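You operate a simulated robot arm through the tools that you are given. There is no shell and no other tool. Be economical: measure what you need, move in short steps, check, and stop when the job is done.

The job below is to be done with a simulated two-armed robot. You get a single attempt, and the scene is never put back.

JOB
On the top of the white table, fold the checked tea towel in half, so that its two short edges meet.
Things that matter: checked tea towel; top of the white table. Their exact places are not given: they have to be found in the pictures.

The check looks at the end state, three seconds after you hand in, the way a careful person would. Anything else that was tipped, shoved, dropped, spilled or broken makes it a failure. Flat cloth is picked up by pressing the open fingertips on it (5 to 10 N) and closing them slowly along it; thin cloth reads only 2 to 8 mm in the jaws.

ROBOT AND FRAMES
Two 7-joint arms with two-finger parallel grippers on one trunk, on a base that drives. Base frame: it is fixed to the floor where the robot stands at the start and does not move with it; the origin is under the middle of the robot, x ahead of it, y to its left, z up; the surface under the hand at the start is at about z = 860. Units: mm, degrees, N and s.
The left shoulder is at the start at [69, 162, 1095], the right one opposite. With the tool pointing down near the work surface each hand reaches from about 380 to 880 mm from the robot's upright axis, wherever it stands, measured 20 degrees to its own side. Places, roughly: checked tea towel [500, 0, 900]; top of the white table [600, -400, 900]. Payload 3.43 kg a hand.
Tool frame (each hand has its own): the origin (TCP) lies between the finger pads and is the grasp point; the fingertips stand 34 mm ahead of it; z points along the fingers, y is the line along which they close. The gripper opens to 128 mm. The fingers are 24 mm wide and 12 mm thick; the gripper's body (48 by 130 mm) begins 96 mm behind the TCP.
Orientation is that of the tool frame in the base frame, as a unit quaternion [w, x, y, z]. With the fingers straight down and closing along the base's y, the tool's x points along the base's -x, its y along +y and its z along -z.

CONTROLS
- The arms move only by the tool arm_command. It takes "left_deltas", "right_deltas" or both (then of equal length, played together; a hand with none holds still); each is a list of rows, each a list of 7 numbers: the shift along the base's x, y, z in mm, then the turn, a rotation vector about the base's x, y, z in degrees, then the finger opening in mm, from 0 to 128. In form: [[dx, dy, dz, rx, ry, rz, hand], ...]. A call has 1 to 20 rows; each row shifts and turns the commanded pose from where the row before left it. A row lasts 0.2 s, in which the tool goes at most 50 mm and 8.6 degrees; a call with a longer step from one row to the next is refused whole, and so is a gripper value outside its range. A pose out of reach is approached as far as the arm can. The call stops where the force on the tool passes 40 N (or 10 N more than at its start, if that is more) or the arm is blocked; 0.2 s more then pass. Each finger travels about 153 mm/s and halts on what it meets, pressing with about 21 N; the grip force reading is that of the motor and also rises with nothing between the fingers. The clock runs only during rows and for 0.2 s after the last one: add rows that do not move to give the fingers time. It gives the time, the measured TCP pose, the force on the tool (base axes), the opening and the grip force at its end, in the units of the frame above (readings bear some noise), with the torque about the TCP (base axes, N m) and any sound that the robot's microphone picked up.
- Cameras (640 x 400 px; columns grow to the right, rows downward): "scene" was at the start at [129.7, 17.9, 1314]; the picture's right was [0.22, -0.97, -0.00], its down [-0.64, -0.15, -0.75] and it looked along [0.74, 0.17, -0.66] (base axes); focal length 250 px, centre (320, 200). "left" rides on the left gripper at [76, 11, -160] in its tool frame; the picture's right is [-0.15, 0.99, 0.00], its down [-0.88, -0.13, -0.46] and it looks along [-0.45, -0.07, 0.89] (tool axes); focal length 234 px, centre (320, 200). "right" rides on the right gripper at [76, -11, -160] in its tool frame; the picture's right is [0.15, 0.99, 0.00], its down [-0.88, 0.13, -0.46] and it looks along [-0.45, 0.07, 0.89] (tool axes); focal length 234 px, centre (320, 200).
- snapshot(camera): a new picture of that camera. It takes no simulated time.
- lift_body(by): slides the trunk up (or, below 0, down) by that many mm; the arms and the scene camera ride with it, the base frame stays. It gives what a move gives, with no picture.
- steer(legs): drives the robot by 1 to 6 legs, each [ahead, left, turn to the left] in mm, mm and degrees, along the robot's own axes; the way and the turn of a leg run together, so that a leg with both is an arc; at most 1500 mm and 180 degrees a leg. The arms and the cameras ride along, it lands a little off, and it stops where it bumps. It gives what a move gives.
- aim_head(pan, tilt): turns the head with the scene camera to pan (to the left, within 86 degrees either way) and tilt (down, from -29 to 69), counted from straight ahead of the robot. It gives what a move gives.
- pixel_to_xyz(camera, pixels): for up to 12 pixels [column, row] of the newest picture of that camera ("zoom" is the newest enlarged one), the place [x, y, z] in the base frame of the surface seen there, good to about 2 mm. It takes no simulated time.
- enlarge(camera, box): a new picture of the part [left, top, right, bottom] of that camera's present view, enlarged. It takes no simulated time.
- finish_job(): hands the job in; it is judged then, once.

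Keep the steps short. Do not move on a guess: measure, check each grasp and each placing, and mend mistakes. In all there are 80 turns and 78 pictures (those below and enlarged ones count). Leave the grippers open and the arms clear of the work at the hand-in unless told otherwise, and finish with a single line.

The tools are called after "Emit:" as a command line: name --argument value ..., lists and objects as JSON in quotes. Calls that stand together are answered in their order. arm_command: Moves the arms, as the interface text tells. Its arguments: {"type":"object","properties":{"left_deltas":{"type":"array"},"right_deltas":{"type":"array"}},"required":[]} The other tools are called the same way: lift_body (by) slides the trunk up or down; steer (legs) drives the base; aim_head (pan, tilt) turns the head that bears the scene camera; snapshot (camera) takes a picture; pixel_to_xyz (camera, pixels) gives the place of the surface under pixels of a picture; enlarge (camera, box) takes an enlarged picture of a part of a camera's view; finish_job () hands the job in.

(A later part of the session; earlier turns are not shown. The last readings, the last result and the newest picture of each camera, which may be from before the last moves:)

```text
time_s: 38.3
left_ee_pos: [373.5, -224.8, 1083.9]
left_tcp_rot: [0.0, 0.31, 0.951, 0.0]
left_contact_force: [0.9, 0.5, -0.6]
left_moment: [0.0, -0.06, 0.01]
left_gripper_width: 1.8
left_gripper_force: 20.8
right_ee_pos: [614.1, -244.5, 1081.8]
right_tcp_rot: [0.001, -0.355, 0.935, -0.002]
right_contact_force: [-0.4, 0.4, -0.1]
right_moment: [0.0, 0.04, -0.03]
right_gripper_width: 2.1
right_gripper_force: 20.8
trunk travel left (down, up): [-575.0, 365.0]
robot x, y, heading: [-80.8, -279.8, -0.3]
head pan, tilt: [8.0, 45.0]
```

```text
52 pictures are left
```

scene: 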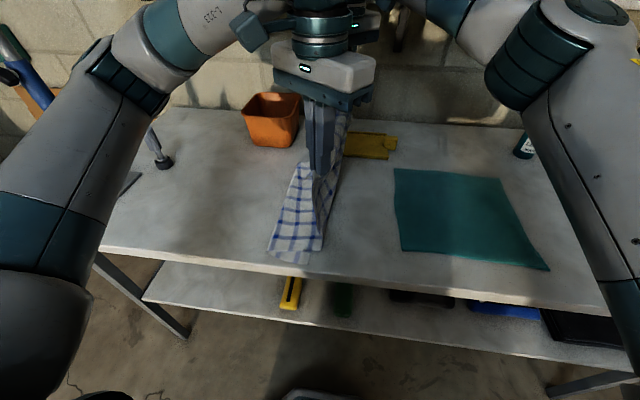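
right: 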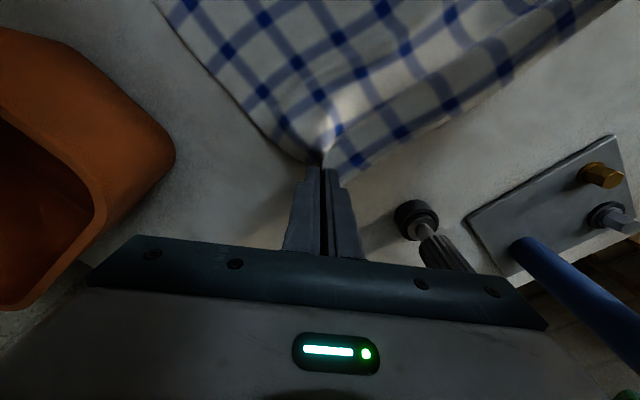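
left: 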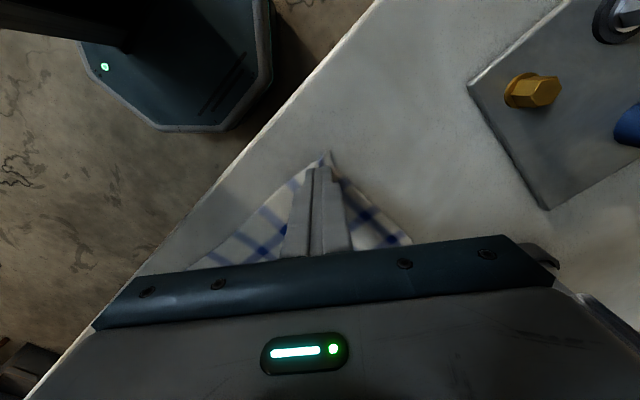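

The hands are now over the right edge with the cloth hanging from them. I'll enlarge to see the lower layer.

Emit:
enlarge --camera "scene" --box '[240, 90, 400, 270]'

Emit:
snapshot --camera "left"

Emit:
snapshot --camera "right"

```text
2.22 times, centred on (320, 180) of scene
```

zoom: 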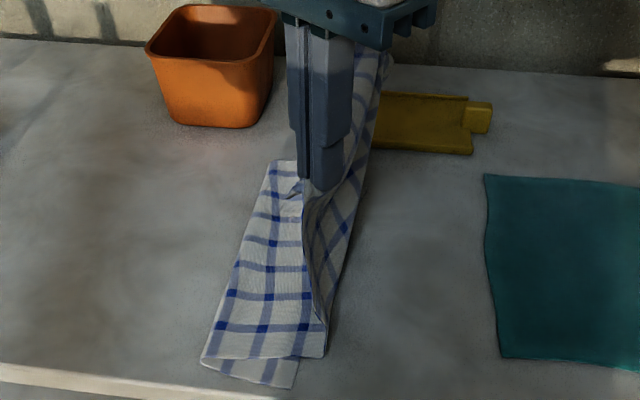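

```text
50 pictures are left
```

left: 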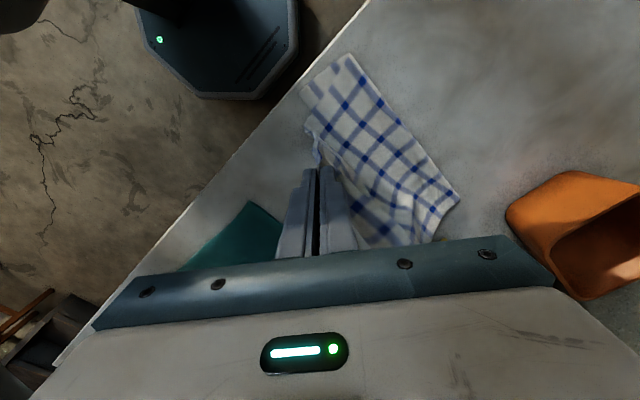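

```text
49 pictures are left
```

right: 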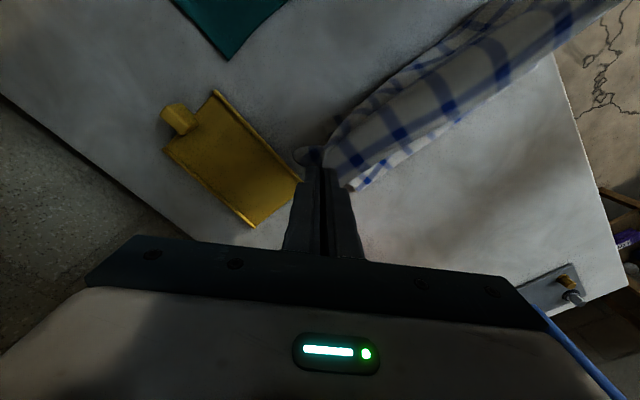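

The cloth was lifted too far, so part of the lower layer has come up and the fold crept right. I'll measure where the lower edges lie now.

Emit:
pixel_to_xyz --camera "zoom" --pixels '[[206, 356], [292, 384], [320, 352], [274, 164], [240, 260], [300, 200], [204, 364], [335, 280]]'

Emit:
pixel_to_xyz --camera "left" --pixels '[[304, 92], [308, 128], [346, 56], [456, 200], [325, 75], [400, 160]]'

```text
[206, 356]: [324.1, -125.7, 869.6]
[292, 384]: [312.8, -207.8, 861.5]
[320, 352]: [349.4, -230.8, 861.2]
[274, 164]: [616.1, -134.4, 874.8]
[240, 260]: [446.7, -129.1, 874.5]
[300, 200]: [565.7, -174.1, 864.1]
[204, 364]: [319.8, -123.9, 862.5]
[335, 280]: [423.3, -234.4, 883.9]
```

```text
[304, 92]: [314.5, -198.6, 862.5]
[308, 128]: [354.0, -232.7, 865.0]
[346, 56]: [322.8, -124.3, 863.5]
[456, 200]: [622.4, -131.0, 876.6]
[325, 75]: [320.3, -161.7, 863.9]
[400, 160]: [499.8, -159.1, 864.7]
```

The near-right corner hardly moved (312,-210), but the fold is at y≈-125 instead of about -15. I'll bring the hands back out to the left to straighten the lower layer, first by driving 180 mm left, then 85 mm with the arms.

Emit:
steer --legs '[[0, 180, 0]]'

Emit:
arm_command --left_deltas '[[0, 20, 0, 0, 0, 0, 0], [0, 20, 0, 0, 0, 0, 0], [0, 20, 0, 0, 0, 0, 0], [0, 20, 0, 0, 0, 0, 0], [0, 0, 0, 0, 0, 0, 0]]' --right_deltas '[[0, 20, 0, 0, 0, 0, 0], [0, 20, 0, 0, 0, 0, 0], [0, 20, 0, 0, 0, 0, 0], [0, 20, 0, 0, 0, 0, 0], [0, 0, 0, 0, 0, 0, 0]]'

Emit:
snapshot --camera "scene"

Emit:
pixel_to_xyz --camera "left" --pixels '[[320, 200]]'

```text
time_s: 39.8
left_ee_pos: [373.0, -51.2, 1082.7]
left_tcp_rot: [-0.001, 0.311, 0.951, 0.001]
left_contact_force: [0.6, 1.8, -0.3]
left_moment: [0.0, -0.04, -0.02]
left_gripper_width: 2.2
left_gripper_force: 21.2
right_ee_pos: [614.6, -68.0, 1081.4]
right_tcp_rot: [0.002, -0.354, 0.935, -0.001]
right_contact_force: [-0.6, -0.6, 0.5]
right_moment: [0.02, 0.02, 0.01]
right_gripper_width: 1.7
right_gripper_force: 21.1
trunk travel left (down, up): [-575.0, 365.0]
robot x, y, heading: [-80.3, -104.2, -0.2]
head pan, tilt: [8.0, 45.0]
```

```text
time_s: 41.0
left_ee_pos: [374.1, 27.5, 1083.1]
left_tcp_rot: [-0.001, 0.312, 0.95, 0.001]
left_contact_force: [1.8, 0.1, 0.8]
left_moment: [-0.01, -0.05, -0.01]
left_gripper_width: 1.9
left_gripper_force: 21.4
right_ee_pos: [617.0, 7.5, 1082.6]
right_tcp_rot: [0.001, -0.354, 0.935, -0.001]
right_contact_force: [-1.5, -0.9, -0.7]
right_moment: [0.05, 0.06, 0.02]
right_gripper_width: 2.2
right_gripper_force: 20.9
trunk travel left (down, up): [-575.0, 365.0]
robot x, y, heading: [-79.5, -102.7, -0.8]
head pan, tilt: [8.0, 45.0]
```

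```text
48 pictures are left
```

scene: 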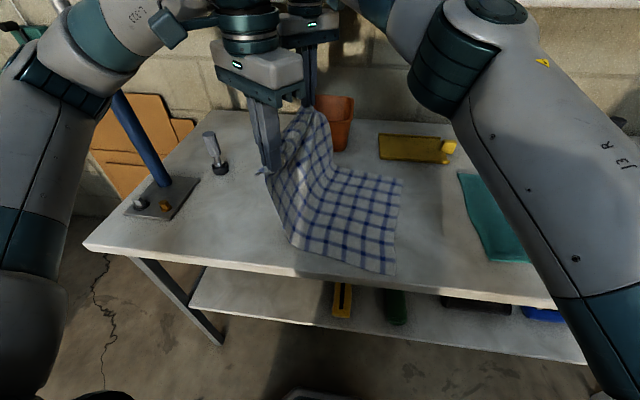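

```text
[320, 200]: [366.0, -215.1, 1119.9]
```

The lower layer lies flat again. I'll measure its edges.

Emit:
enlarge --camera "scene" --box '[250, 100, 420, 280]'

Emit:
pixel_to_xyz --camera "scene" --pixels '[[401, 182], [394, 273], [398, 225], [294, 241], [340, 262], [330, 170]]'

```text
2.22 times, centred on (335, 190) of scene
```

zoom: 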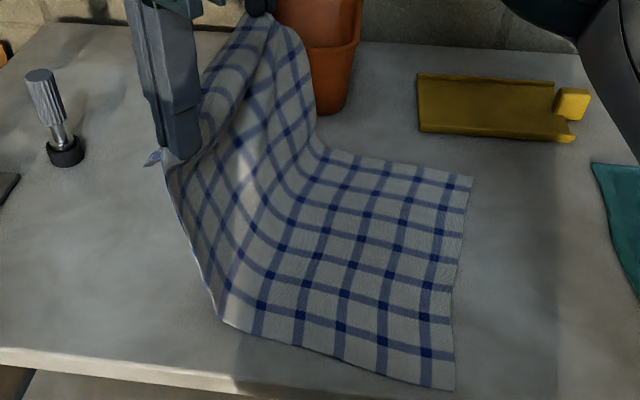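

```text
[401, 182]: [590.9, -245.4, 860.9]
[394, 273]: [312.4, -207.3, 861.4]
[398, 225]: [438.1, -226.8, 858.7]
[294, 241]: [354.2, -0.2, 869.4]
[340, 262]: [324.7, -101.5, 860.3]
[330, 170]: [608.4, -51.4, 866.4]
```

The right edge now runs from (592,-249) to (310,-210), so hand targets at the tips are about left (341,-197) and right (578,-224). I'll do the first half of a fold path that descends as it moves over, tilting the hands so the fingers point back toward the fold.

Emit:
arm_command --left_deltas '[[-2, -12, 0, 2, 0, 0, 0], [-2, -12, 0, 2, 0, 0, 0], [-1.5, -10, -7, 2, 0, 0, 0], [-1.5, -10, -7, 2, 0, 0, 0], [-1.5, -10, -8, 2, 0, 0, 0], [-1.5, -10, -8, 2, 0, 0, 0], [-1.5, -10, -8, 2, 0, 0, 0], [-1.5, -10, -9, 2, 0, 0, 0], [-1.5, -10, -9, 2, 0, 0, 0], [-1.5, -10, -9, 2, 0, 0, 0], [-1.5, -10, -9, 2, 0, 0, 0], [-1.5, -10, -9, 2, 0, 0, 0]]' --right_deltas '[[-2, -12, 0, 2, 0, 0, 0], [-2, -12, 0, 2, 0, 0, 0], [-1.8, -10.3, -7, 2, 0, 0, 0], [-1.8, -10.3, -7, 2, 0, 0, 0], [-1.8, -10.3, -8, 2, 0, 0, 0], [-1.8, -10.3, -8, 2, 0, 0, 0], [-1.8, -10.3, -8, 2, 0, 0, 0], [-1.8, -10.3, -9, 2, 0, 0, 0], [-1.8, -10.3, -9, 2, 0, 0, 0], [-1.8, -10.3, -9, 2, 0, 0, 0], [-1.8, -10.3, -9, 2, 0, 0, 0], [-1.8, -10.3, -9, 2, 0, 0, 0]]'

Emit:
snapshot --camera "scene"

Emit:
enlarge --camera "scene" --box '[250, 100, 420, 280]'

```text
time_s: 43.6
left_ee_pos: [354.0, -95.0, 1000.5]
left_tcp_rot: [-0.066, 0.304, 0.929, 0.198]
left_contact_force: [0.4, 0.4, 0.0]
left_moment: [-0.03, -0.01, -0.02]
left_gripper_width: 2.0
left_gripper_force: 21.1
right_ee_pos: [592.9, -117.8, 998.8]
right_tcp_rot: [0.075, -0.347, 0.915, 0.194]
right_contact_force: [-0.9, 0.0, -0.7]
right_moment: [0.03, -0.02, -0.04]
right_gripper_width: 2.2
right_gripper_force: 20.8
trunk travel left (down, up): [-575.0, 365.0]
robot x, y, heading: [-78.4, -108.8, -0.3]
head pan, tilt: [8.0, 45.0]
```

```text
46 pictures are left
```

scene: 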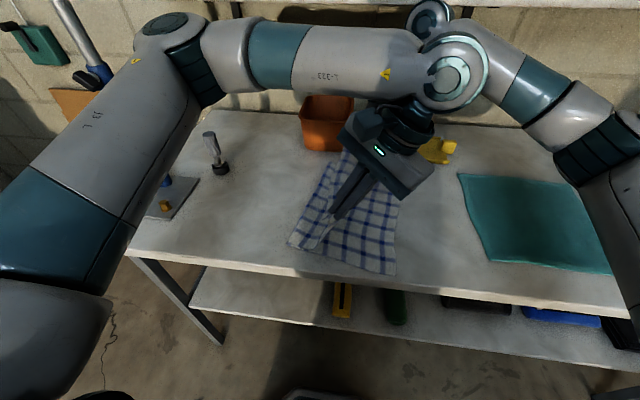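

```text
2.22 times, centred on (335, 190) of scene
```

zoom: 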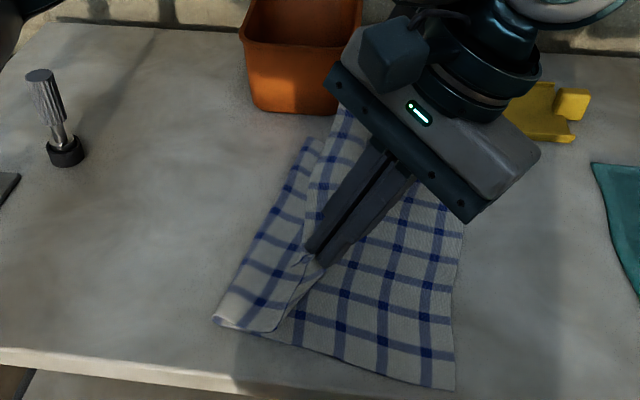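

The fold is laying down nicely, with the fold line still in place on the left. I'll carry on by driving 50 mm right and then lowering with the arms, twice.

Emit:
steer --legs '[[0, -50, 0]]'

Emit:
arm_command --left_deltas '[[-1, -2, -9, 3, 0, 0, 0], [-1, -2, -9, 3, 0, 0, 0], [-1, -2, -9, 2, 0, 0, 0], [-1, -2, -9, 2, 0, 0, 0], [-1, -2, -9, 2, 0, 0, 0]]' --right_deltas '[[-1, -2, -9, 3, 0, 0, 0], [-1, -2, -9, 3, 0, 0, 0], [-1, -2, -9, 2, 0, 0, 0], [-1, -2, -9, 2, 0, 0, 0], [-1, -2, -9, 2, 0, 0, 0]]'

Emit:
snapshot --camera "scene"

Emit:
enlarge --camera "scene" --box '[250, 100, 450, 280]'

```text
time_s: 44.5
left_ee_pos: [353.4, -144.2, 999.9]
left_tcp_rot: [-0.064, 0.305, 0.929, 0.198]
left_contact_force: [0.4, -0.6, 0.8]
left_moment: [0.0, -0.01, -0.01]
left_gripper_width: 2.2
left_gripper_force: 21.2
right_ee_pos: [594.3, -167.0, 999.7]
right_tcp_rot: [0.075, -0.346, 0.915, 0.194]
right_contact_force: [-0.9, 0.2, -1.2]
right_moment: [0.01, 0.0, -0.02]
right_gripper_width: 1.9
right_gripper_force: 20.8
trunk travel left (down, up): [-575.0, 365.0]
robot x, y, heading: [-80.7, -151.4, -0.2]
head pan, tilt: [8.0, 45.0]
```

```text
time_s: 45.7
left_ee_pos: [349.6, -153.8, 954.1]
left_tcp_rot: [-0.096, 0.296, 0.903, 0.295]
left_contact_force: [1.8, 0.1, 0.5]
left_moment: [-0.02, 0.01, 0.02]
left_gripper_width: 1.9
left_gripper_force: 21.1
right_ee_pos: [587.8, -176.2, 953.5]
right_tcp_rot: [0.111, -0.335, 0.89, 0.289]
right_contact_force: [-1.8, 0.4, 0.2]
right_moment: [-0.03, 0.01, -0.02]
right_gripper_width: 2.2
right_gripper_force: 21.4
trunk travel left (down, up): [-575.0, 365.0]
robot x, y, heading: [-76.4, -154.0, -0.4]
head pan, tilt: [8.0, 45.0]
```

```text
44 pictures are left
```

scene: 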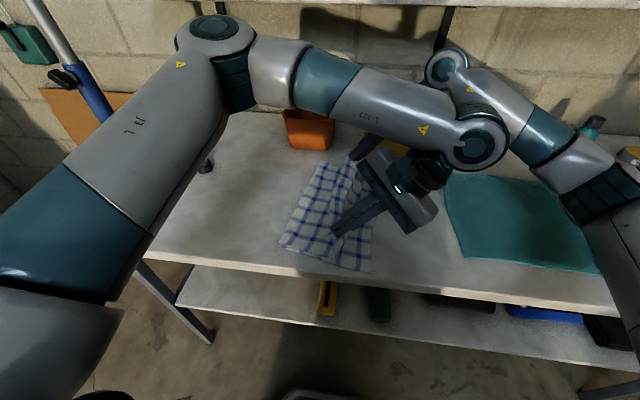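

```text
2.22 times, centred on (350, 190) of scene
```

zoom: 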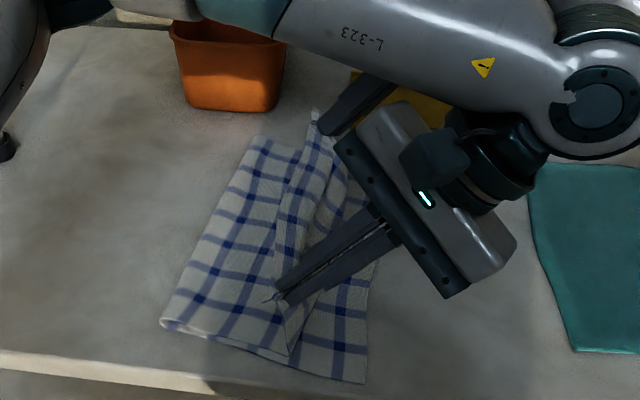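

Going well. I'll continue with the arms down to about 6 mm over the lower layer, overshooting the target by about 15 mm.

Emit:
arm_command --left_deltas '[[-1, -8, -5, 0.5, 0, 0, 0], [-1, -8, -5, 0.5, 0, 0, 0], [-1, -8, -5, 0.5, 0, 0, 0], [-1, -8, -5, 0.5, 0, 0, 0], [-1, -8, -5, 0.5, 0, 0, 0], [-1, -8, -5, 0.5, 0, 0, 0], [-1, -8, -5, 0, 0, 0, 0], [-1, -8, -5, 0, 0, 0, 0], [-1, -8, -5, 0, 0, 0, 0], [0, -8, -5, 0, 0, 0, 0]]' --right_deltas '[[-1, -8.5, -5, 0.5, 0, 0, 0], [-1, -8.5, -5, 0.5, 0, 0, 0], [-1, -8.5, -5, 0.5, 0, 0, 0], [-1, -8.5, -5, 0.5, 0, 0, 0], [-1, -8.5, -5, 0.5, 0, 0, 0], [-1, -8.5, -5, 0.5, 0, 0, 0], [-1, -8.5, -5, 0, 0, 0, 0], [-1, -8.5, -5, 0, 0, 0, 0], [-1, -8.5, -5, 0, 0, 0, 0], [-1, -8.5, -5, 0, 0, 0, 0]]'

Emit:
snapshot --camera "scene"

Emit:
enlarge --camera "scene" --box '[250, 100, 450, 280]'

Emit:
snapshot --camera "left"

Emit:
snapshot --camera "right"

```text
time_s: 47.9
left_ee_pos: [339.4, -235.4, 903.1]
left_tcp_rot: [-0.104, 0.294, 0.895, 0.319]
left_contact_force: [0.1, 0.0, -0.6]
left_moment: [0.03, 0.02, -0.03]
left_gripper_width: 2.3
left_gripper_force: 20.7
right_ee_pos: [576.7, -261.9, 904.1]
right_tcp_rot: [0.119, -0.333, 0.882, 0.31]
right_contact_force: [0.2, -0.7, 0.1]
right_moment: [0.02, -0.02, 0.03]
right_gripper_width: 2.1
right_gripper_force: 21.3
trunk travel left (down, up): [-575.0, 365.0]
robot x, y, heading: [-78.0, -156.5, -0.3]
head pan, tilt: [8.0, 45.0]
```

```text
42 pictures are left
```

scene: 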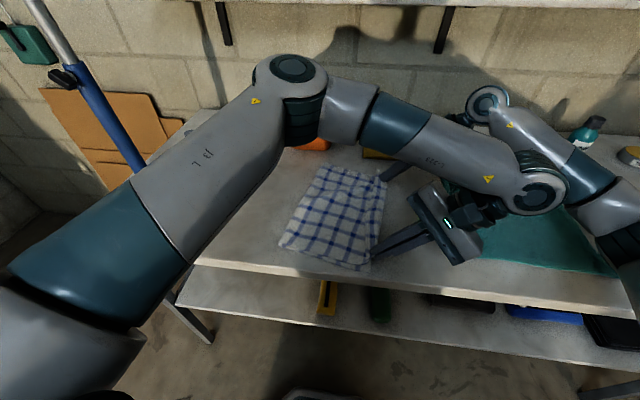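

```text
2.22 times, centred on (350, 190) of scene
```

zoom: 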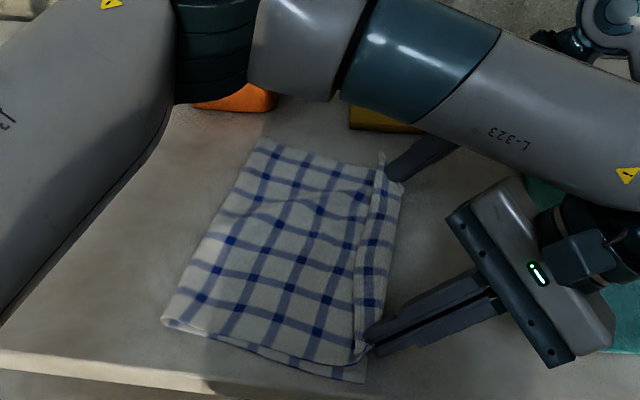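

```text
40 pictures are left
```

left: 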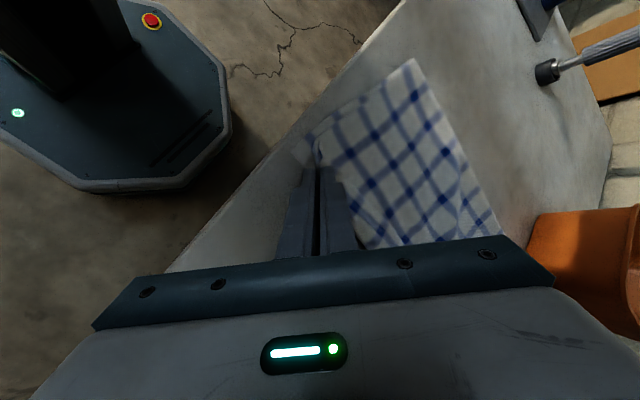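

```text
39 pictures are left
```

right: 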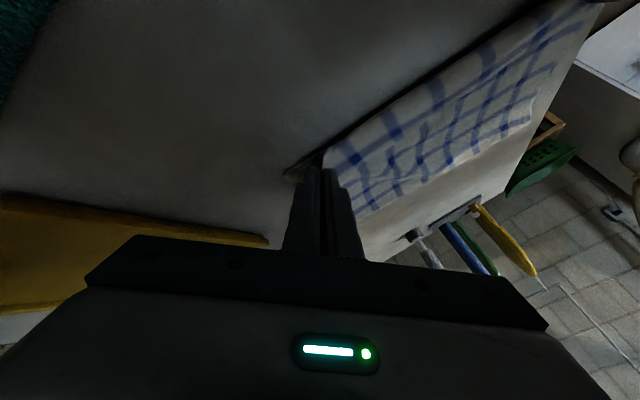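

Almost there. I'll zoom in on the edge strip and measure how the upper and lower corners compare.

Emit:
enlarge --camera "scene" --box '[340, 160, 400, 280]'

Emit:
pixel_to_xyz --camera "scene" --pixels '[[362, 271], [369, 258], [360, 262], [357, 255], [384, 172], [373, 180], [385, 185], [372, 240], [364, 230], [281, 247], [318, 165]]'

```text
3.33 times, centred on (370, 220) of scene
```

zoom: 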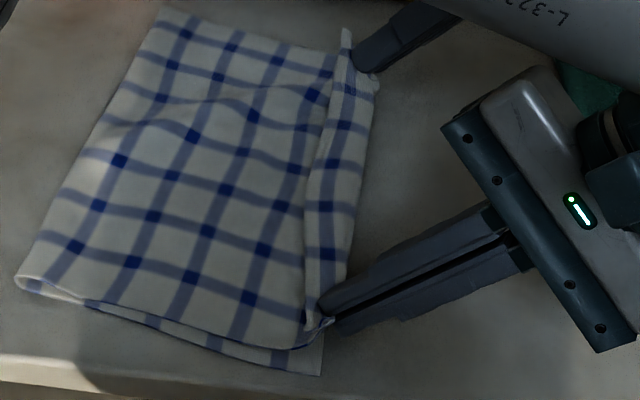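

```text
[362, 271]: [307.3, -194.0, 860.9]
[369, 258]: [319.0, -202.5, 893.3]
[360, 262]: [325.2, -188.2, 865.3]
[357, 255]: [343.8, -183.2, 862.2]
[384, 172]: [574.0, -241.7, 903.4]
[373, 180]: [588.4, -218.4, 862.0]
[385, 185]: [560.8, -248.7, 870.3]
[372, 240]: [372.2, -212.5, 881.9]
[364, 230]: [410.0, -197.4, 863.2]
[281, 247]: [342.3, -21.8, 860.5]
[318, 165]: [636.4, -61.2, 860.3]
```

The upper edge stands up as a flap about 25 mm wide and must end up pointing outward. I'd like to tilt the hands more to lay it outward, so I'll check the space between the arms on the right first.

Emit:
aim_head --pan -30 --tilt 40

Emit:
snapshot --camera "scene"

```text
time_s: 49.0
left_ee_pos: [340.6, -233.7, 904.4]
left_tcp_rot: [-0.103, 0.294, 0.896, 0.317]
left_contact_force: [-0.1, 0.7, -0.5]
left_moment: [0.0, 0.02, -0.01]
left_gripper_width: 2.2
left_gripper_force: 21.5
right_ee_pos: [577.4, -261.6, 903.4]
right_tcp_rot: [0.12, -0.333, 0.882, 0.311]
right_contact_force: [0.6, -0.2, 0.2]
right_moment: [-0.03, -0.02, 0.01]
right_gripper_width: 2.0
right_gripper_force: 21.1
trunk travel left (down, up): [-575.0, 365.0]
robot x, y, heading: [-78.6, -157.3, -0.4]
head pan, tilt: [-30.0, 40.0]
```

```text
37 pictures are left
```

scene: 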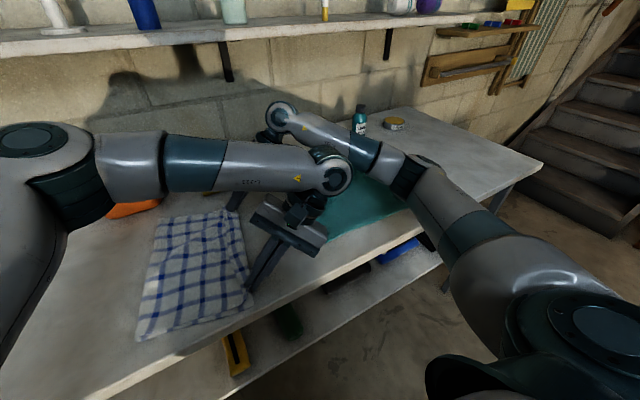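

There's about 200 mm of clearance. I'll tilt both hands a further 24° while raising them slightly.

Emit:
arm_command --left_deltas '[[0, -1, 2, 4, 0, 0, 0], [0, -1, 2, 4, 0, 0, 0], [0, -1, 2, 4, 0, 0, 0], [0, -1, 2, 4, 0, 0, 0], [0, -1, 2, 4, 0, 0, 0], [0, -1, 2, 4, 0, 0, 0]]' --right_deltas '[[0, -1, 2, 4, 0, 0, 0], [0, -1, 2, 4, 0, 0, 0], [0, -1, 2, 4, 0, 0, 0], [0, -1, 2, 4, 0, 0, 0], [0, -1, 2, 4, 0, 0, 0], [0, -1, 2, 4, 0, 0, 0]]'

Emit:
snapshot --camera "scene"

Emit:
enlarge --camera "scene" --box '[130, 180, 290, 320]'

```text
time_s: 50.4
left_ee_pos: [335.6, -180.8, 923.1]
left_tcp_rot: [-0.157, 0.263, 0.812, 0.496]
left_contact_force: [26.9, -10.7, -1.3]
left_moment: [-0.19, -0.37, -0.99]
left_gripper_width: 2.4
left_gripper_force: 20.4
left hand out of reach, approached as far as the arm can: row 4, 5, 6
right_ee_pos: [578.0, -270.3, 929.1]
right_tcp_rot: [0.145, -0.331, 0.871, 0.332]
right_contact_force: [-26.3, 11.3, 1.2]
right_moment: [0.34, 0.68, 0.6]
right_gripper_width: 2.1
right_gripper_force: 21.0
right hand out of reach, approached as far as the arm can: row 2, 3, 4, 5, 6
trunk travel left (down, up): [-575.0, 365.0]
robot x, y, heading: [-79.2, -156.2, -0.3]
head pan, tilt: [-30.0, 40.0]
```

```text
36 pictures are left
```

scene: 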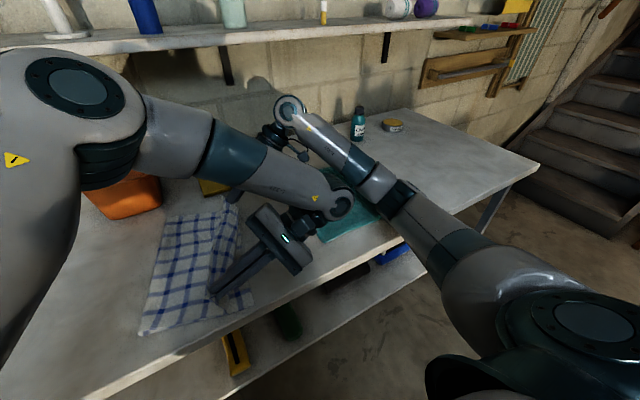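

```text
2.86 times, centred on (210, 250) of scene
```

zoom: 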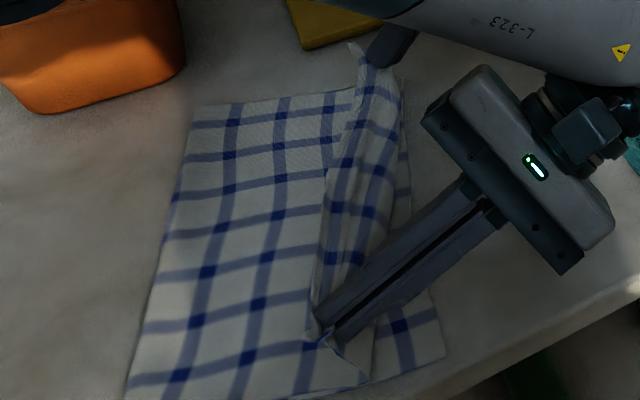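

The right hand can't tilt further, and the left drifted 50 mm and pulled the cloth (27 N). I'll undo that and put both hands back where they were.

Emit:
arm_command --left_deltas '[[1, -9, -1, -4, 0, 0, 0], [1, -9, -1, -4, 0, 0, 0], [1, -9, -2, -4, 0, 0, 0], [1, -8, -2, -4, 0, 0, 0], [0, -8, -3, -4, 0, 0, 0], [0, -7, -3, -3, 0, 0, 0]]' --right_deltas '[[0, 2, -3, 0, 0, 0, 0], [0, 2, -3, -1, 0, 0, 0], [0, 2, -3, -1, 0, 0, 0], [0, 2, -3, -1, 0, 0, 0], [0, 0, -3, 0, 0, 0, 0], [0, 0, -3, 0, 0, 0, 0]]'

Emit:
aim_head --pan 8 --tilt 45

Emit:
enlarge --camera "scene" --box '[260, 150, 420, 280]'

```text
time_s: 51.8
left_ee_pos: [339.0, -228.2, 908.2]
left_tcp_rot: [-0.103, 0.291, 0.894, 0.324]
left_contact_force: [-0.2, 0.0, -0.6]
left_moment: [-0.04, -0.04, -0.02]
left_gripper_width: 2.1
left_gripper_force: 21.0
right_ee_pos: [573.0, -245.4, 898.5]
right_tcp_rot: [0.127, -0.335, 0.877, 0.32]
right_contact_force: [-3.5, 5.9, 34.8]
right_moment: [0.39, 0.2, 0.06]
right_gripper_width: 2.0
right_gripper_force: 21.5
trunk travel left (down, up): [-575.0, 365.0]
robot x, y, heading: [-76.9, -156.4, -0.2]
head pan, tilt: [-30.0, 40.0]
```

```text
time_s: 52.8
left_ee_pos: [338.7, -231.6, 909.9]
left_tcp_rot: [-0.104, 0.292, 0.893, 0.325]
left_contact_force: [1.2, 0.3, 0.2]
left_moment: [0.03, 0.02, -0.01]
left_gripper_width: 1.8
left_gripper_force: 21.6
right_ee_pos: [574.7, -253.1, 896.4]
right_tcp_rot: [0.128, -0.331, 0.879, 0.319]
right_contact_force: [-1.7, 8.9, 44.2]
right_moment: [0.81, 0.12, -0.04]
right_gripper_width: 1.4
right_gripper_force: 21.0
trunk travel left (down, up): [-575.0, 365.0]
robot x, y, heading: [-80.4, -155.6, -0.3]
head pan, tilt: [8.0, 45.0]
```

```text
3.08 times, centred on (340, 215) of scene
```

zoom: 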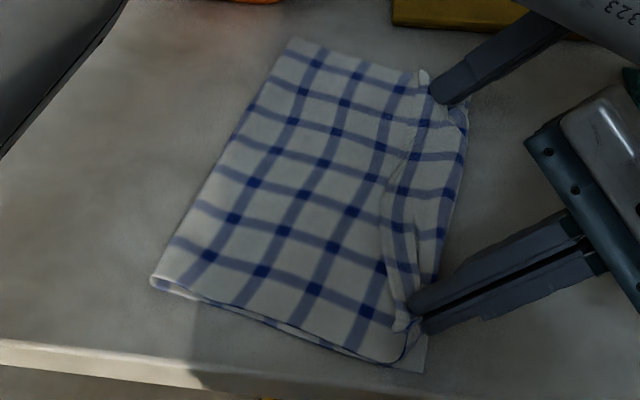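

The right hand presses at 44 N, so I'll raise it 5 mm, then measure the lower corners, near (424,370) and (467,108) in the zoom.

Emit:
arm_command --right_deltas '[[0, 0, 3, 0, 0, 0, 0], [0, 0, 3, 0, 0, 0, 0]]'

Emit:
enlarge --camera "scene" --box '[320, 150, 420, 280]'

Emit:
pixel_to_xyz --camera "scene" --pixels '[[365, 269], [375, 185], [372, 225], [374, 200], [366, 176], [362, 256], [357, 220]]'

```text
time_s: 53.4
left_ee_pos: [340.5, -232.5, 906.7]
left_tcp_rot: [-0.106, 0.291, 0.894, 0.325]
left_contact_force: [-0.2, 0.2, -0.8]
left_moment: [0.03, -0.02, 0.0]
left_gripper_width: 1.8
left_gripper_force: 21.2
right_ee_pos: [576.4, -253.4, 898.9]
right_tcp_rot: [0.124, -0.331, 0.88, 0.318]
right_contact_force: [0.3, 5.6, 28.1]
right_moment: [0.49, 0.06, -0.06]
right_gripper_width: 2.2
right_gripper_force: 20.9
trunk travel left (down, up): [-575.0, 365.0]
robot x, y, heading: [-76.0, -157.2, -0.1]
head pan, tilt: [8.0, 45.0]
```

```text
3.08 times, centred on (370, 215) of scene
```

zoom: 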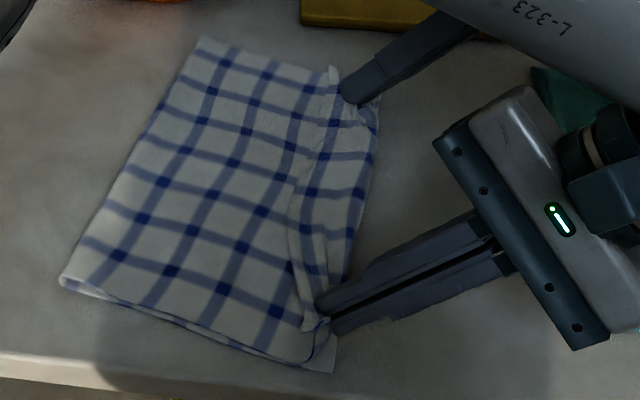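

```text
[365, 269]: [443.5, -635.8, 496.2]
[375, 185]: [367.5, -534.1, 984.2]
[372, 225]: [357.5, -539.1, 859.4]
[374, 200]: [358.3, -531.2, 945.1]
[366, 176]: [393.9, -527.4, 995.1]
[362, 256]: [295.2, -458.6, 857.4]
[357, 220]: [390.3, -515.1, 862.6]
```

Emit:
pixel_to_xyz --camera "zoom" --pixels '[[331, 369], [378, 105], [372, 160], [352, 240], [332, 70], [300, 325], [292, 230], [308, 356], [66, 284], [200, 42], [318, 340]]'

```text
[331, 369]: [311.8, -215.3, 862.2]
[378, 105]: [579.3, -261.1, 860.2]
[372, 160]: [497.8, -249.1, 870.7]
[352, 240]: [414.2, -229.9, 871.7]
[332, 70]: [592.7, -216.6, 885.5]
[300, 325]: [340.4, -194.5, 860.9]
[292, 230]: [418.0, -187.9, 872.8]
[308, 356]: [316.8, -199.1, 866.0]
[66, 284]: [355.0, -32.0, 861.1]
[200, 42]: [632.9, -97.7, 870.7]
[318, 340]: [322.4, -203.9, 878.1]
```

The lower layer is now only about 180 mm wide: the fold has crept right and isn't at mid-towel. I'll lift and bring the hands back over to let the lower layer lie out again, then lay it down without overshoot.

Emit:
arm_command --left_deltas '[[1.7, 4, 12, -1, 0, 0, 0], [1.7, 6, 12, -1, 0, 0, 0], [1.7, 8, 12, -1, 0, 0, 0], [1.7, 10, 11, -1, 0, 0, 0], [1.7, 10, 10, -1, 0, 0, 0], [1.7, 10, 9, -1, 0, 0, 0], [1.7, 10, 9, -1, 0, 0, 0], [1.7, 10, 9, -1, 0, 0, 0], [1.7, 10, 9, -1, 0, 0, 0], [1.7, 10, 9, -1, 0, 0, 0], [1.7, 10, 9, -1, 0, 0, 0], [1.7, 10, 9, -1, 0, 0, 0], [1.7, 10, 9, -1, 0, 0, 0], [1.7, 10, 9, -1, 0, 0, 0], [1.7, 11, 9, -1, 0, 0, 0], [1.7, 12, 9, -1, 0, 0, 0], [1.7, 12, 9, -1, 0, 0, 0], [1.7, 12, 8, -1, 0, 0, 0], [1.7, 13, 4, -1, 0, 0, 0], [1.7, 13, 4, -1, 0, 0, 0]]' --right_deltas '[[1.8, 4, 12, -1, 0, 0, 0], [1.8, 6, 12, -1, 0, 0, 0], [1.8, 8, 12, -1, 0, 0, 0], [1.8, 9, 11, -1, 0, 0, 0], [1.8, 9, 10, -1, 0, 0, 0], [1.8, 9, 9, -1, 0, 0, 0], [1.8, 9, 9, -1, 0, 0, 0], [1.8, 9, 9, -1, 0, 0, 0], [1.8, 9, 9, -1, 0, 0, 0], [1.8, 9, 9, -1, 0, 0, 0], [1.8, 9, 9, -1, 0, 0, 0], [1.8, 9, 9, -1, 0, 0, 0], [1.8, 9, 9, -1, 0, 0, 0], [1.8, 9, 9, -1, 0, 0, 0], [1.8, 10, 9, -1, 0, 0, 0], [1.8, 11, 9, -1, 0, 0, 0], [1.8, 11, 9, -1, 0, 0, 0], [1.8, 11, 8, -1, 0, 0, 0], [1.8, 12, 6, -1, 0, 0, 0], [1.8, 12, 6, -1, 0, 0, 0]]'

Emit:
snapshot --camera "scene"

```text
time_s: 57.6
left_ee_pos: [375.3, -28.2, 1088.6]
left_tcp_rot: [-0.054, 0.307, 0.936, 0.164]
left_contact_force: [0.9, 0.4, -0.1]
left_moment: [-0.03, 0.01, -0.04]
left_gripper_width: 2.0
left_gripper_force: 21.2
right_ee_pos: [613.1, -67.1, 1080.7]
right_tcp_rot: [0.063, -0.348, 0.922, 0.16]
right_contact_force: [0.3, 1.0, -0.5]
right_moment: [0.0, 0.03, 0.02]
right_gripper_width: 2.1
right_gripper_force: 21.0
trunk travel left (down, up): [-575.0, 365.0]
robot x, y, heading: [-75.8, -151.3, -0.1]
head pan, tilt: [8.0, 45.0]
```

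```text
32 pictures are left
```

scene: 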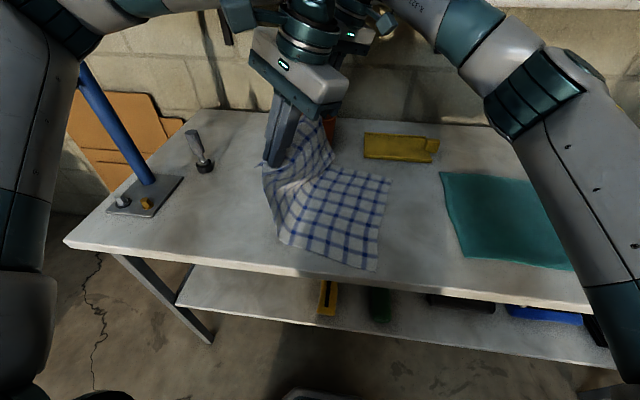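

The lower layer is out again. I'll move 30 mm further left to flatten it and measure the right corners.

Emit:
arm_command --left_deltas '[[2, 10, 0, 0, 0, 0, 0], [2, 10, 0, 0, 0, 0, 0], [1, 10, 0, 0, 0, 0, 0], [0, 0, 0, 0, 0, 0, 0]]' --right_deltas '[[2, 10, 0, 0, 0, 0, 0], [2, 10, 0, 0, 0, 0, 0], [1, 10, 0, 0, 0, 0, 0], [0, 0, 0, 0, 0, 0, 0]]'

Emit:
enlarge --camera "scene" --box '[240, 120, 410, 280]'

```text
time_s: 58.6
left_ee_pos: [382.5, -1.4, 1087.8]
left_tcp_rot: [-0.054, 0.307, 0.936, 0.166]
left_contact_force: [0.4, 0.1, 0.7]
left_moment: [0.06, -0.03, -0.02]
left_gripper_width: 2.1
left_gripper_force: 21.0
right_ee_pos: [618.7, -40.3, 1081.5]
right_tcp_rot: [0.064, -0.346, 0.922, 0.161]
right_contact_force: [0.1, -0.1, -0.3]
right_moment: [0.04, 0.03, 0.02]
right_gripper_width: 2.1
right_gripper_force: 21.2
trunk travel left (down, up): [-575.0, 365.0]
robot x, y, heading: [-76.6, -155.7, -0.4]
head pan, tilt: [8.0, 45.0]
```

```text
2.50 times, centred on (325, 200) of scene
```

zoom: 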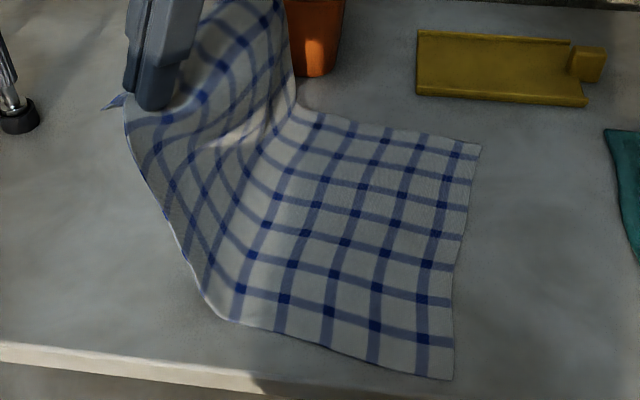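

Emit:
pixel_to_xyz --camera "zoom" --pixels '[[478, 147], [451, 376], [467, 230], [230, 318], [298, 108], [275, 160], [245, 240], [330, 342]]'

```text
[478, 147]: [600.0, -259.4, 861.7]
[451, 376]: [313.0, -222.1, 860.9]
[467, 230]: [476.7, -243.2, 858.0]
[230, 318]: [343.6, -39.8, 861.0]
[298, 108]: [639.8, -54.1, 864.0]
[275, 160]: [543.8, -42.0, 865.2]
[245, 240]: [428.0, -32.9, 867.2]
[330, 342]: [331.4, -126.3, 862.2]
```

Right corners are near (311,-224) and far (602,-262). Now I'll lay it down again along a descending path ending at tips (342,-211) and (588,-237), doing the first 12 of 20 rows now.

Emit:
arm_command --left_deltas '[[-2, -11.6, -8, 1, 0, 0, 0], [-2, -11.6, -9, 1, 0, 0, 0], [-2, -11.6, -10, 1, 0, 0, 0], [-2, -11.6, -10, 1, 0, 0, 0], [-2, -11.6, -10, 1, 0, 0, 0], [-2, -11.6, -10, 1, 0, 0, 0], [-2, -11.6, -10, 1, 0, 0, 0], [-2, -11.6, -10, 1, 0, 0, 0], [-2, -11.6, -10, 1, 0, 0, 0], [-2, -11.6, -10, 1, 0, 0, 0], [-2, -11.6, -10, 1, 0, 0, 0], [-2, -11.6, -10, 1, 0, 0, 0]]' --right_deltas '[[-1.6, -11, -7, 1, 0, 0, 0], [-1.6, -11, -9, 1, 0, 0, 0], [-1.6, -11, -9.7, 1, 0, 0, 0], [-1.6, -11, -9.7, 1, 0, 0, 0], [-1.6, -11, -9.7, 1, 0, 0, 0], [-1.6, -11, -9.7, 1, 0, 0, 0], [-1.6, -11, -9.7, 1, 0, 0, 0], [-1.6, -11, -9.7, 1, 0, 0, 0], [-1.6, -11, -9.7, 1, 0, 0, 0], [-1.6, -11, -9.7, 1, 0, 0, 0], [-1.6, -11, -9.7, 1, 0, 0, 0], [-1.6, -11, -9.7, 1, 0, 0, 0]]'

Emit:
enlarge --camera "scene" --box '[240, 120, 410, 280]'

```text
time_s: 61.2
left_ee_pos: [357.7, -142.8, 970.4]
left_tcp_rot: [-0.087, 0.298, 0.914, 0.262]
left_contact_force: [-0.3, -0.3, 0.6]
left_moment: [0.06, 0.01, -0.01]
left_gripper_width: 1.9
left_gripper_force: 20.6
right_ee_pos: [598.7, -173.6, 969.1]
right_tcp_rot: [0.099, -0.338, 0.9, 0.257]
right_contact_force: [-0.5, 0.7, -0.5]
right_moment: [0.02, 0.0, 0.01]
right_gripper_width: 2.0
right_gripper_force: 21.1
trunk travel left (down, up): [-575.0, 365.0]
robot x, y, heading: [-76.8, -152.1, -0.6]
head pan, tilt: [8.0, 45.0]
```

```text
2.50 times, centred on (325, 200) of scene
```

zoom: 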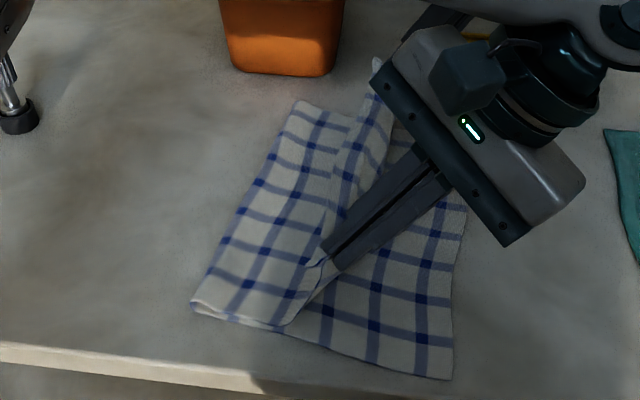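

Good shape. Now the last eight rows down.

Emit:
arm_command --left_deltas '[[-2, -11.3, -10, 0.8, 0, 0, 0], [-2, -11.3, -10, 0.8, 0, 0, 0], [-2, -11.3, -10, 0.8, 0, 0, 0], [-2, -11.3, -10, 0.8, 0, 0, 0], [-2, -11.3, -9, 0.8, 0, 0, 0], [-2, -11.3, -8, 0.8, 0, 0, 0], [-2, -11.3, -7, 0.8, 0, 0, 0], [-2, -11.3, -5, 0.8, 0, 0, 0]]' --right_deltas '[[-1.3, -10.7, -10, 0.8, 0, 0, 0], [-1.3, -10.7, -10, 0.8, 0, 0, 0], [-1.3, -10.7, -10, 0.8, 0, 0, 0], [-1.3, -10.7, -10, 0.8, 0, 0, 0], [-1.3, -10.7, -9, 0.8, 0, 0, 0], [-1.3, -10.7, -8, 0.8, 0, 0, 0], [-1.3, -10.7, -6, 0, 0, 0, 0], [-1.3, -10.7, -4, 0, 0, 0, 0]]'

Emit:
enlarge --camera "scene" --box '[260, 140, 400, 280]'

Emit:
pixel_to_xyz --camera "zoom" --pixels '[[320, 200]]'

```text
time_s: 63.0
left_ee_pos: [341.0, -233.0, 901.1]
left_tcp_rot: [-0.103, 0.294, 0.897, 0.313]
left_contact_force: [3.4, -1.5, 0.4]
left_moment: [-0.03, -0.09, -0.11]
left_gripper_width: 1.9
left_gripper_force: 20.6
right_ee_pos: [587.3, -258.0, 902.1]
right_tcp_rot: [0.114, -0.335, 0.888, 0.294]
right_contact_force: [-3.8, -0.4, 0.3]
right_moment: [-0.02, 0.09, 0.09]
right_gripper_width: 2.1
right_gripper_force: 20.4
trunk travel left (down, up): [-575.0, 365.0]
robot x, y, heading: [-76.2, -155.9, -0.8]
head pan, tilt: [8.0, 45.0]
```

```text
2.86 times, centred on (330, 210) of scene
```

zoom: 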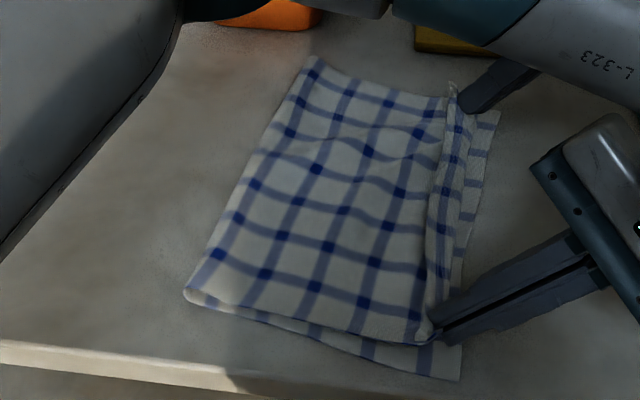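

```text
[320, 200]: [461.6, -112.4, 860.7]
```

The upper root line is about 22 mm inside the lower edge with the flap standing, which is right. I'll open both hands a little, then back out along the fingers.

Emit:
arm_command --left_deltas '[[0, 0, -1, 0, 0, 0, 6], [0, 0, 0, 0, 0, 0, 14], [0, 0, 0, 0, 0, 0, 20], [0, -6, 7, 0, 0, 0, 20], [0, -8, 10, 0, 0, 0, 20], [0, -12, 15, 0, 0, 0, 20], [0, -16, 20, 0, 0, 0, 20], [0, -16, 20, 0, 0, 0, 20]]' --right_deltas '[[0, 0, -1, 0, 0, 0, 6], [0, 0, 0, 0, 0, 0, 14], [0, 0, 0, 0, 0, 0, 20], [0, -6, 7, 0, 0, 0, 20], [0, -8, 10, 0, 0, 0, 20], [0, -12, 15, 0, 0, 0, 20], [0, -16, 20, 0, 0, 0, 20], [0, -16, 20, 0, 0, 0, 20]]'

Emit:
snapshot --camera "scene"

Emit:
enlarge --camera "scene" --box '[260, 140, 400, 280]'

```text
time_s: 64.8
left_ee_pos: [342.0, -288.9, 970.1]
left_tcp_rot: [-0.103, 0.294, 0.897, 0.313]
left_contact_force: [0.8, -0.1, 0.5]
left_moment: [0.02, 0.02, -0.03]
left_gripper_width: 20.3
left_gripper_force: 0.0
right_ee_pos: [590.0, -318.4, 973.4]
right_tcp_rot: [0.113, -0.334, 0.888, 0.294]
right_contact_force: [0.3, -0.4, 1.0]
right_moment: [-0.01, 0.0, 0.0]
right_gripper_width: 20.4
right_gripper_force: 0.1
trunk travel left (down, up): [-575.0, 365.0]
robot x, y, heading: [-83.7, -155.3, -0.1]
head pan, tilt: [8.0, 45.0]
```

```text
28 pictures are left
```

scene: 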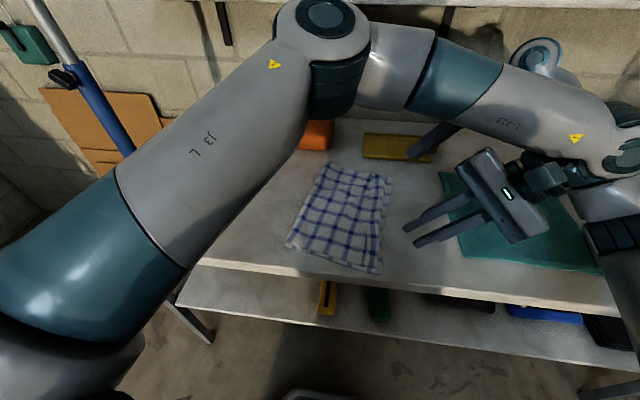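

```text
2.86 times, centred on (330, 210) of scene
```

zoom: 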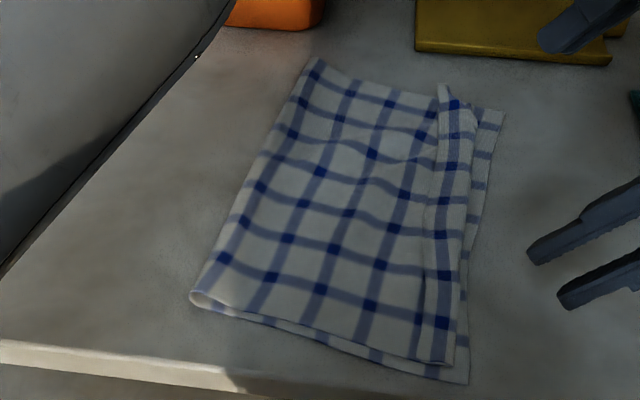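

Released cleanly. The edge strip (about 20 mm) is turned back on top, so it must be flipped outward. I'll measure the flap.

Emit:
enlarge --camera "scene" --box '[335, 160, 400, 280]'

Emit:
pixel_to_xyz --camera "scene" --pixels '[[368, 175], [374, 184], [363, 210], [370, 212], [376, 212], [359, 245], [366, 247], [371, 248], [376, 271], [389, 181], [288, 246], [332, 163]]'

```text
3.33 times, centred on (368, 220) of scene
```

zoom: 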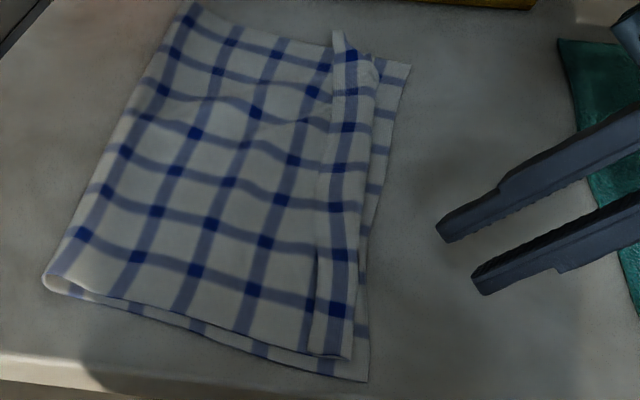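

```text
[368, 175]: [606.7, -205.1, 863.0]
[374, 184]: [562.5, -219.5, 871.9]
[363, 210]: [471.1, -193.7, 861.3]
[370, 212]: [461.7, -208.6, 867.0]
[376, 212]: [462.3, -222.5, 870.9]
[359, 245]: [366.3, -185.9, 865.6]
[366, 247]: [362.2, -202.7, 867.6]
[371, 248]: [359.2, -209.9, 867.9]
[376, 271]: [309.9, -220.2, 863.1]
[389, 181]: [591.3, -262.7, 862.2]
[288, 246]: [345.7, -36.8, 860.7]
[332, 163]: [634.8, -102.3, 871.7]
```

The flap is about 25 mm wide, but the folded piece measures only about 190 mm (near side) by 165 mm (far side), so there is slack somewhere. I'll raise and straighten both hands and look from above.

Emit:
arm_command --left_deltas '[[0, 0, 25, 0, 0, 0, 20], [0, 5, 25, -6, 0, 0, 20], [0, 10, 20, -6, 0, 0, 20], [0, 10, 10, -6, 0, 0, 20], [0, 10, 0, -6, 0, 0, 20], [0, 10, 0, -6, 0, 0, 20], [0, 10, 0, -6, 0, 0, 20], [-10, 0, 0, -3, 0, 0, 20], [-10, 0, 0, 0, 0, 0, 20]]' --right_deltas '[[0, 0, 25, 0, 0, 0, 20], [-5, 0, 25, -6, 0, 0, 20], [-5, 0, 25, -6, 0, 0, 20], [-10, 0, 25, -6, 0, 0, 20], [-10, 0, 25, -6, 0, 0, 20], [-10, 0, 25, -6, 0, 0, 20], [-10, 0, 20, -6, 0, 0, 20], [0, 0, 0, 0, 0, 0, 20], [0, 0, 0, 0, 0, 0, 20]]'

Emit:
snapshot --camera "right"

Emit:
snapshot --camera "left"

```text
time_s: 66.8
left_ee_pos: [321.3, -233.0, 1052.4]
left_tcp_rot: [0.002, 0.311, 0.95, -0.005]
left_contact_force: [0.0, -0.2, 0.3]
left_moment: [0.0, 0.02, -0.01]
left_gripper_width: 19.9
left_gripper_force: 0.0
right_ee_pos: [538.7, -315.9, 1143.1]
right_tcp_rot: [0.005, -0.353, 0.936, 0.004]
right_contact_force: [-0.8, 0.0, 0.3]
right_moment: [-0.04, -0.01, -0.04]
right_gripper_width: 20.0
right_gripper_force: 0.0
trunk travel left (down, up): [-575.0, 365.0]
robot x, y, heading: [-79.3, -158.6, -0.1]
head pan, tilt: [8.0, 45.0]
```

```text
25 pictures are left
```

right: 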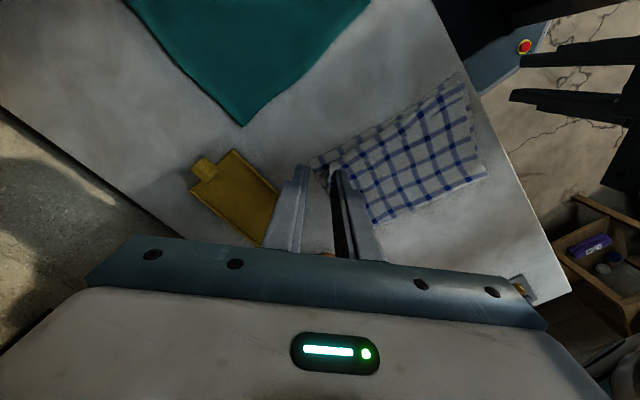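

```text
24 pictures are left
```

left: 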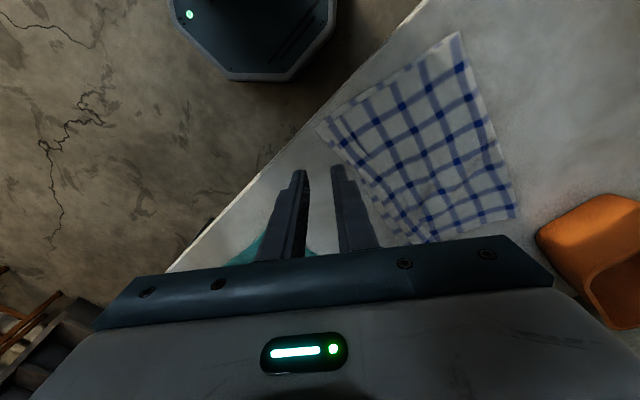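

Emit:
enlarge --camera "left" --box '[300, 20, 530, 250]'

Emit:
pixel_to_xyz --camera "left" --pixels '[[458, 33], [514, 217], [490, 120], [475, 75], [505, 170], [320, 128], [336, 120], [350, 160], [360, 150], [412, 238], [420, 225], [388, 195]]'

```text
1.74 times, centred on (415, 135) of left
```

zoom: 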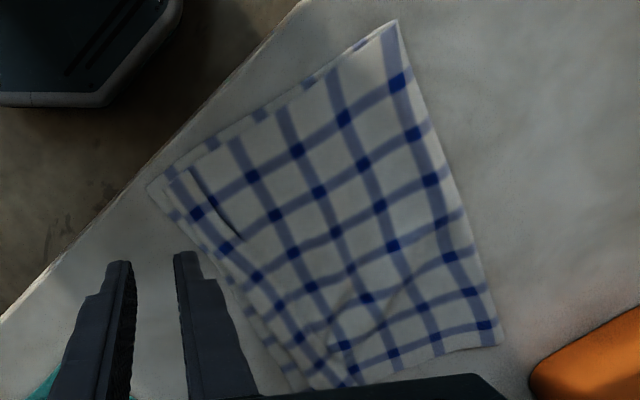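

```text
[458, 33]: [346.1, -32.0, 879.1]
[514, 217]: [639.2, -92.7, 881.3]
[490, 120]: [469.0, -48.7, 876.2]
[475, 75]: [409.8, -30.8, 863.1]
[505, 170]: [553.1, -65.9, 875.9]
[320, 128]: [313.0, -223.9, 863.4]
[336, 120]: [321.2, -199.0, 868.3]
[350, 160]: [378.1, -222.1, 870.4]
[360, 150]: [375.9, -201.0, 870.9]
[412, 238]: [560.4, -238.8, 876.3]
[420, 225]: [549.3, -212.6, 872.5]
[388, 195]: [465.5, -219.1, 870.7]
```

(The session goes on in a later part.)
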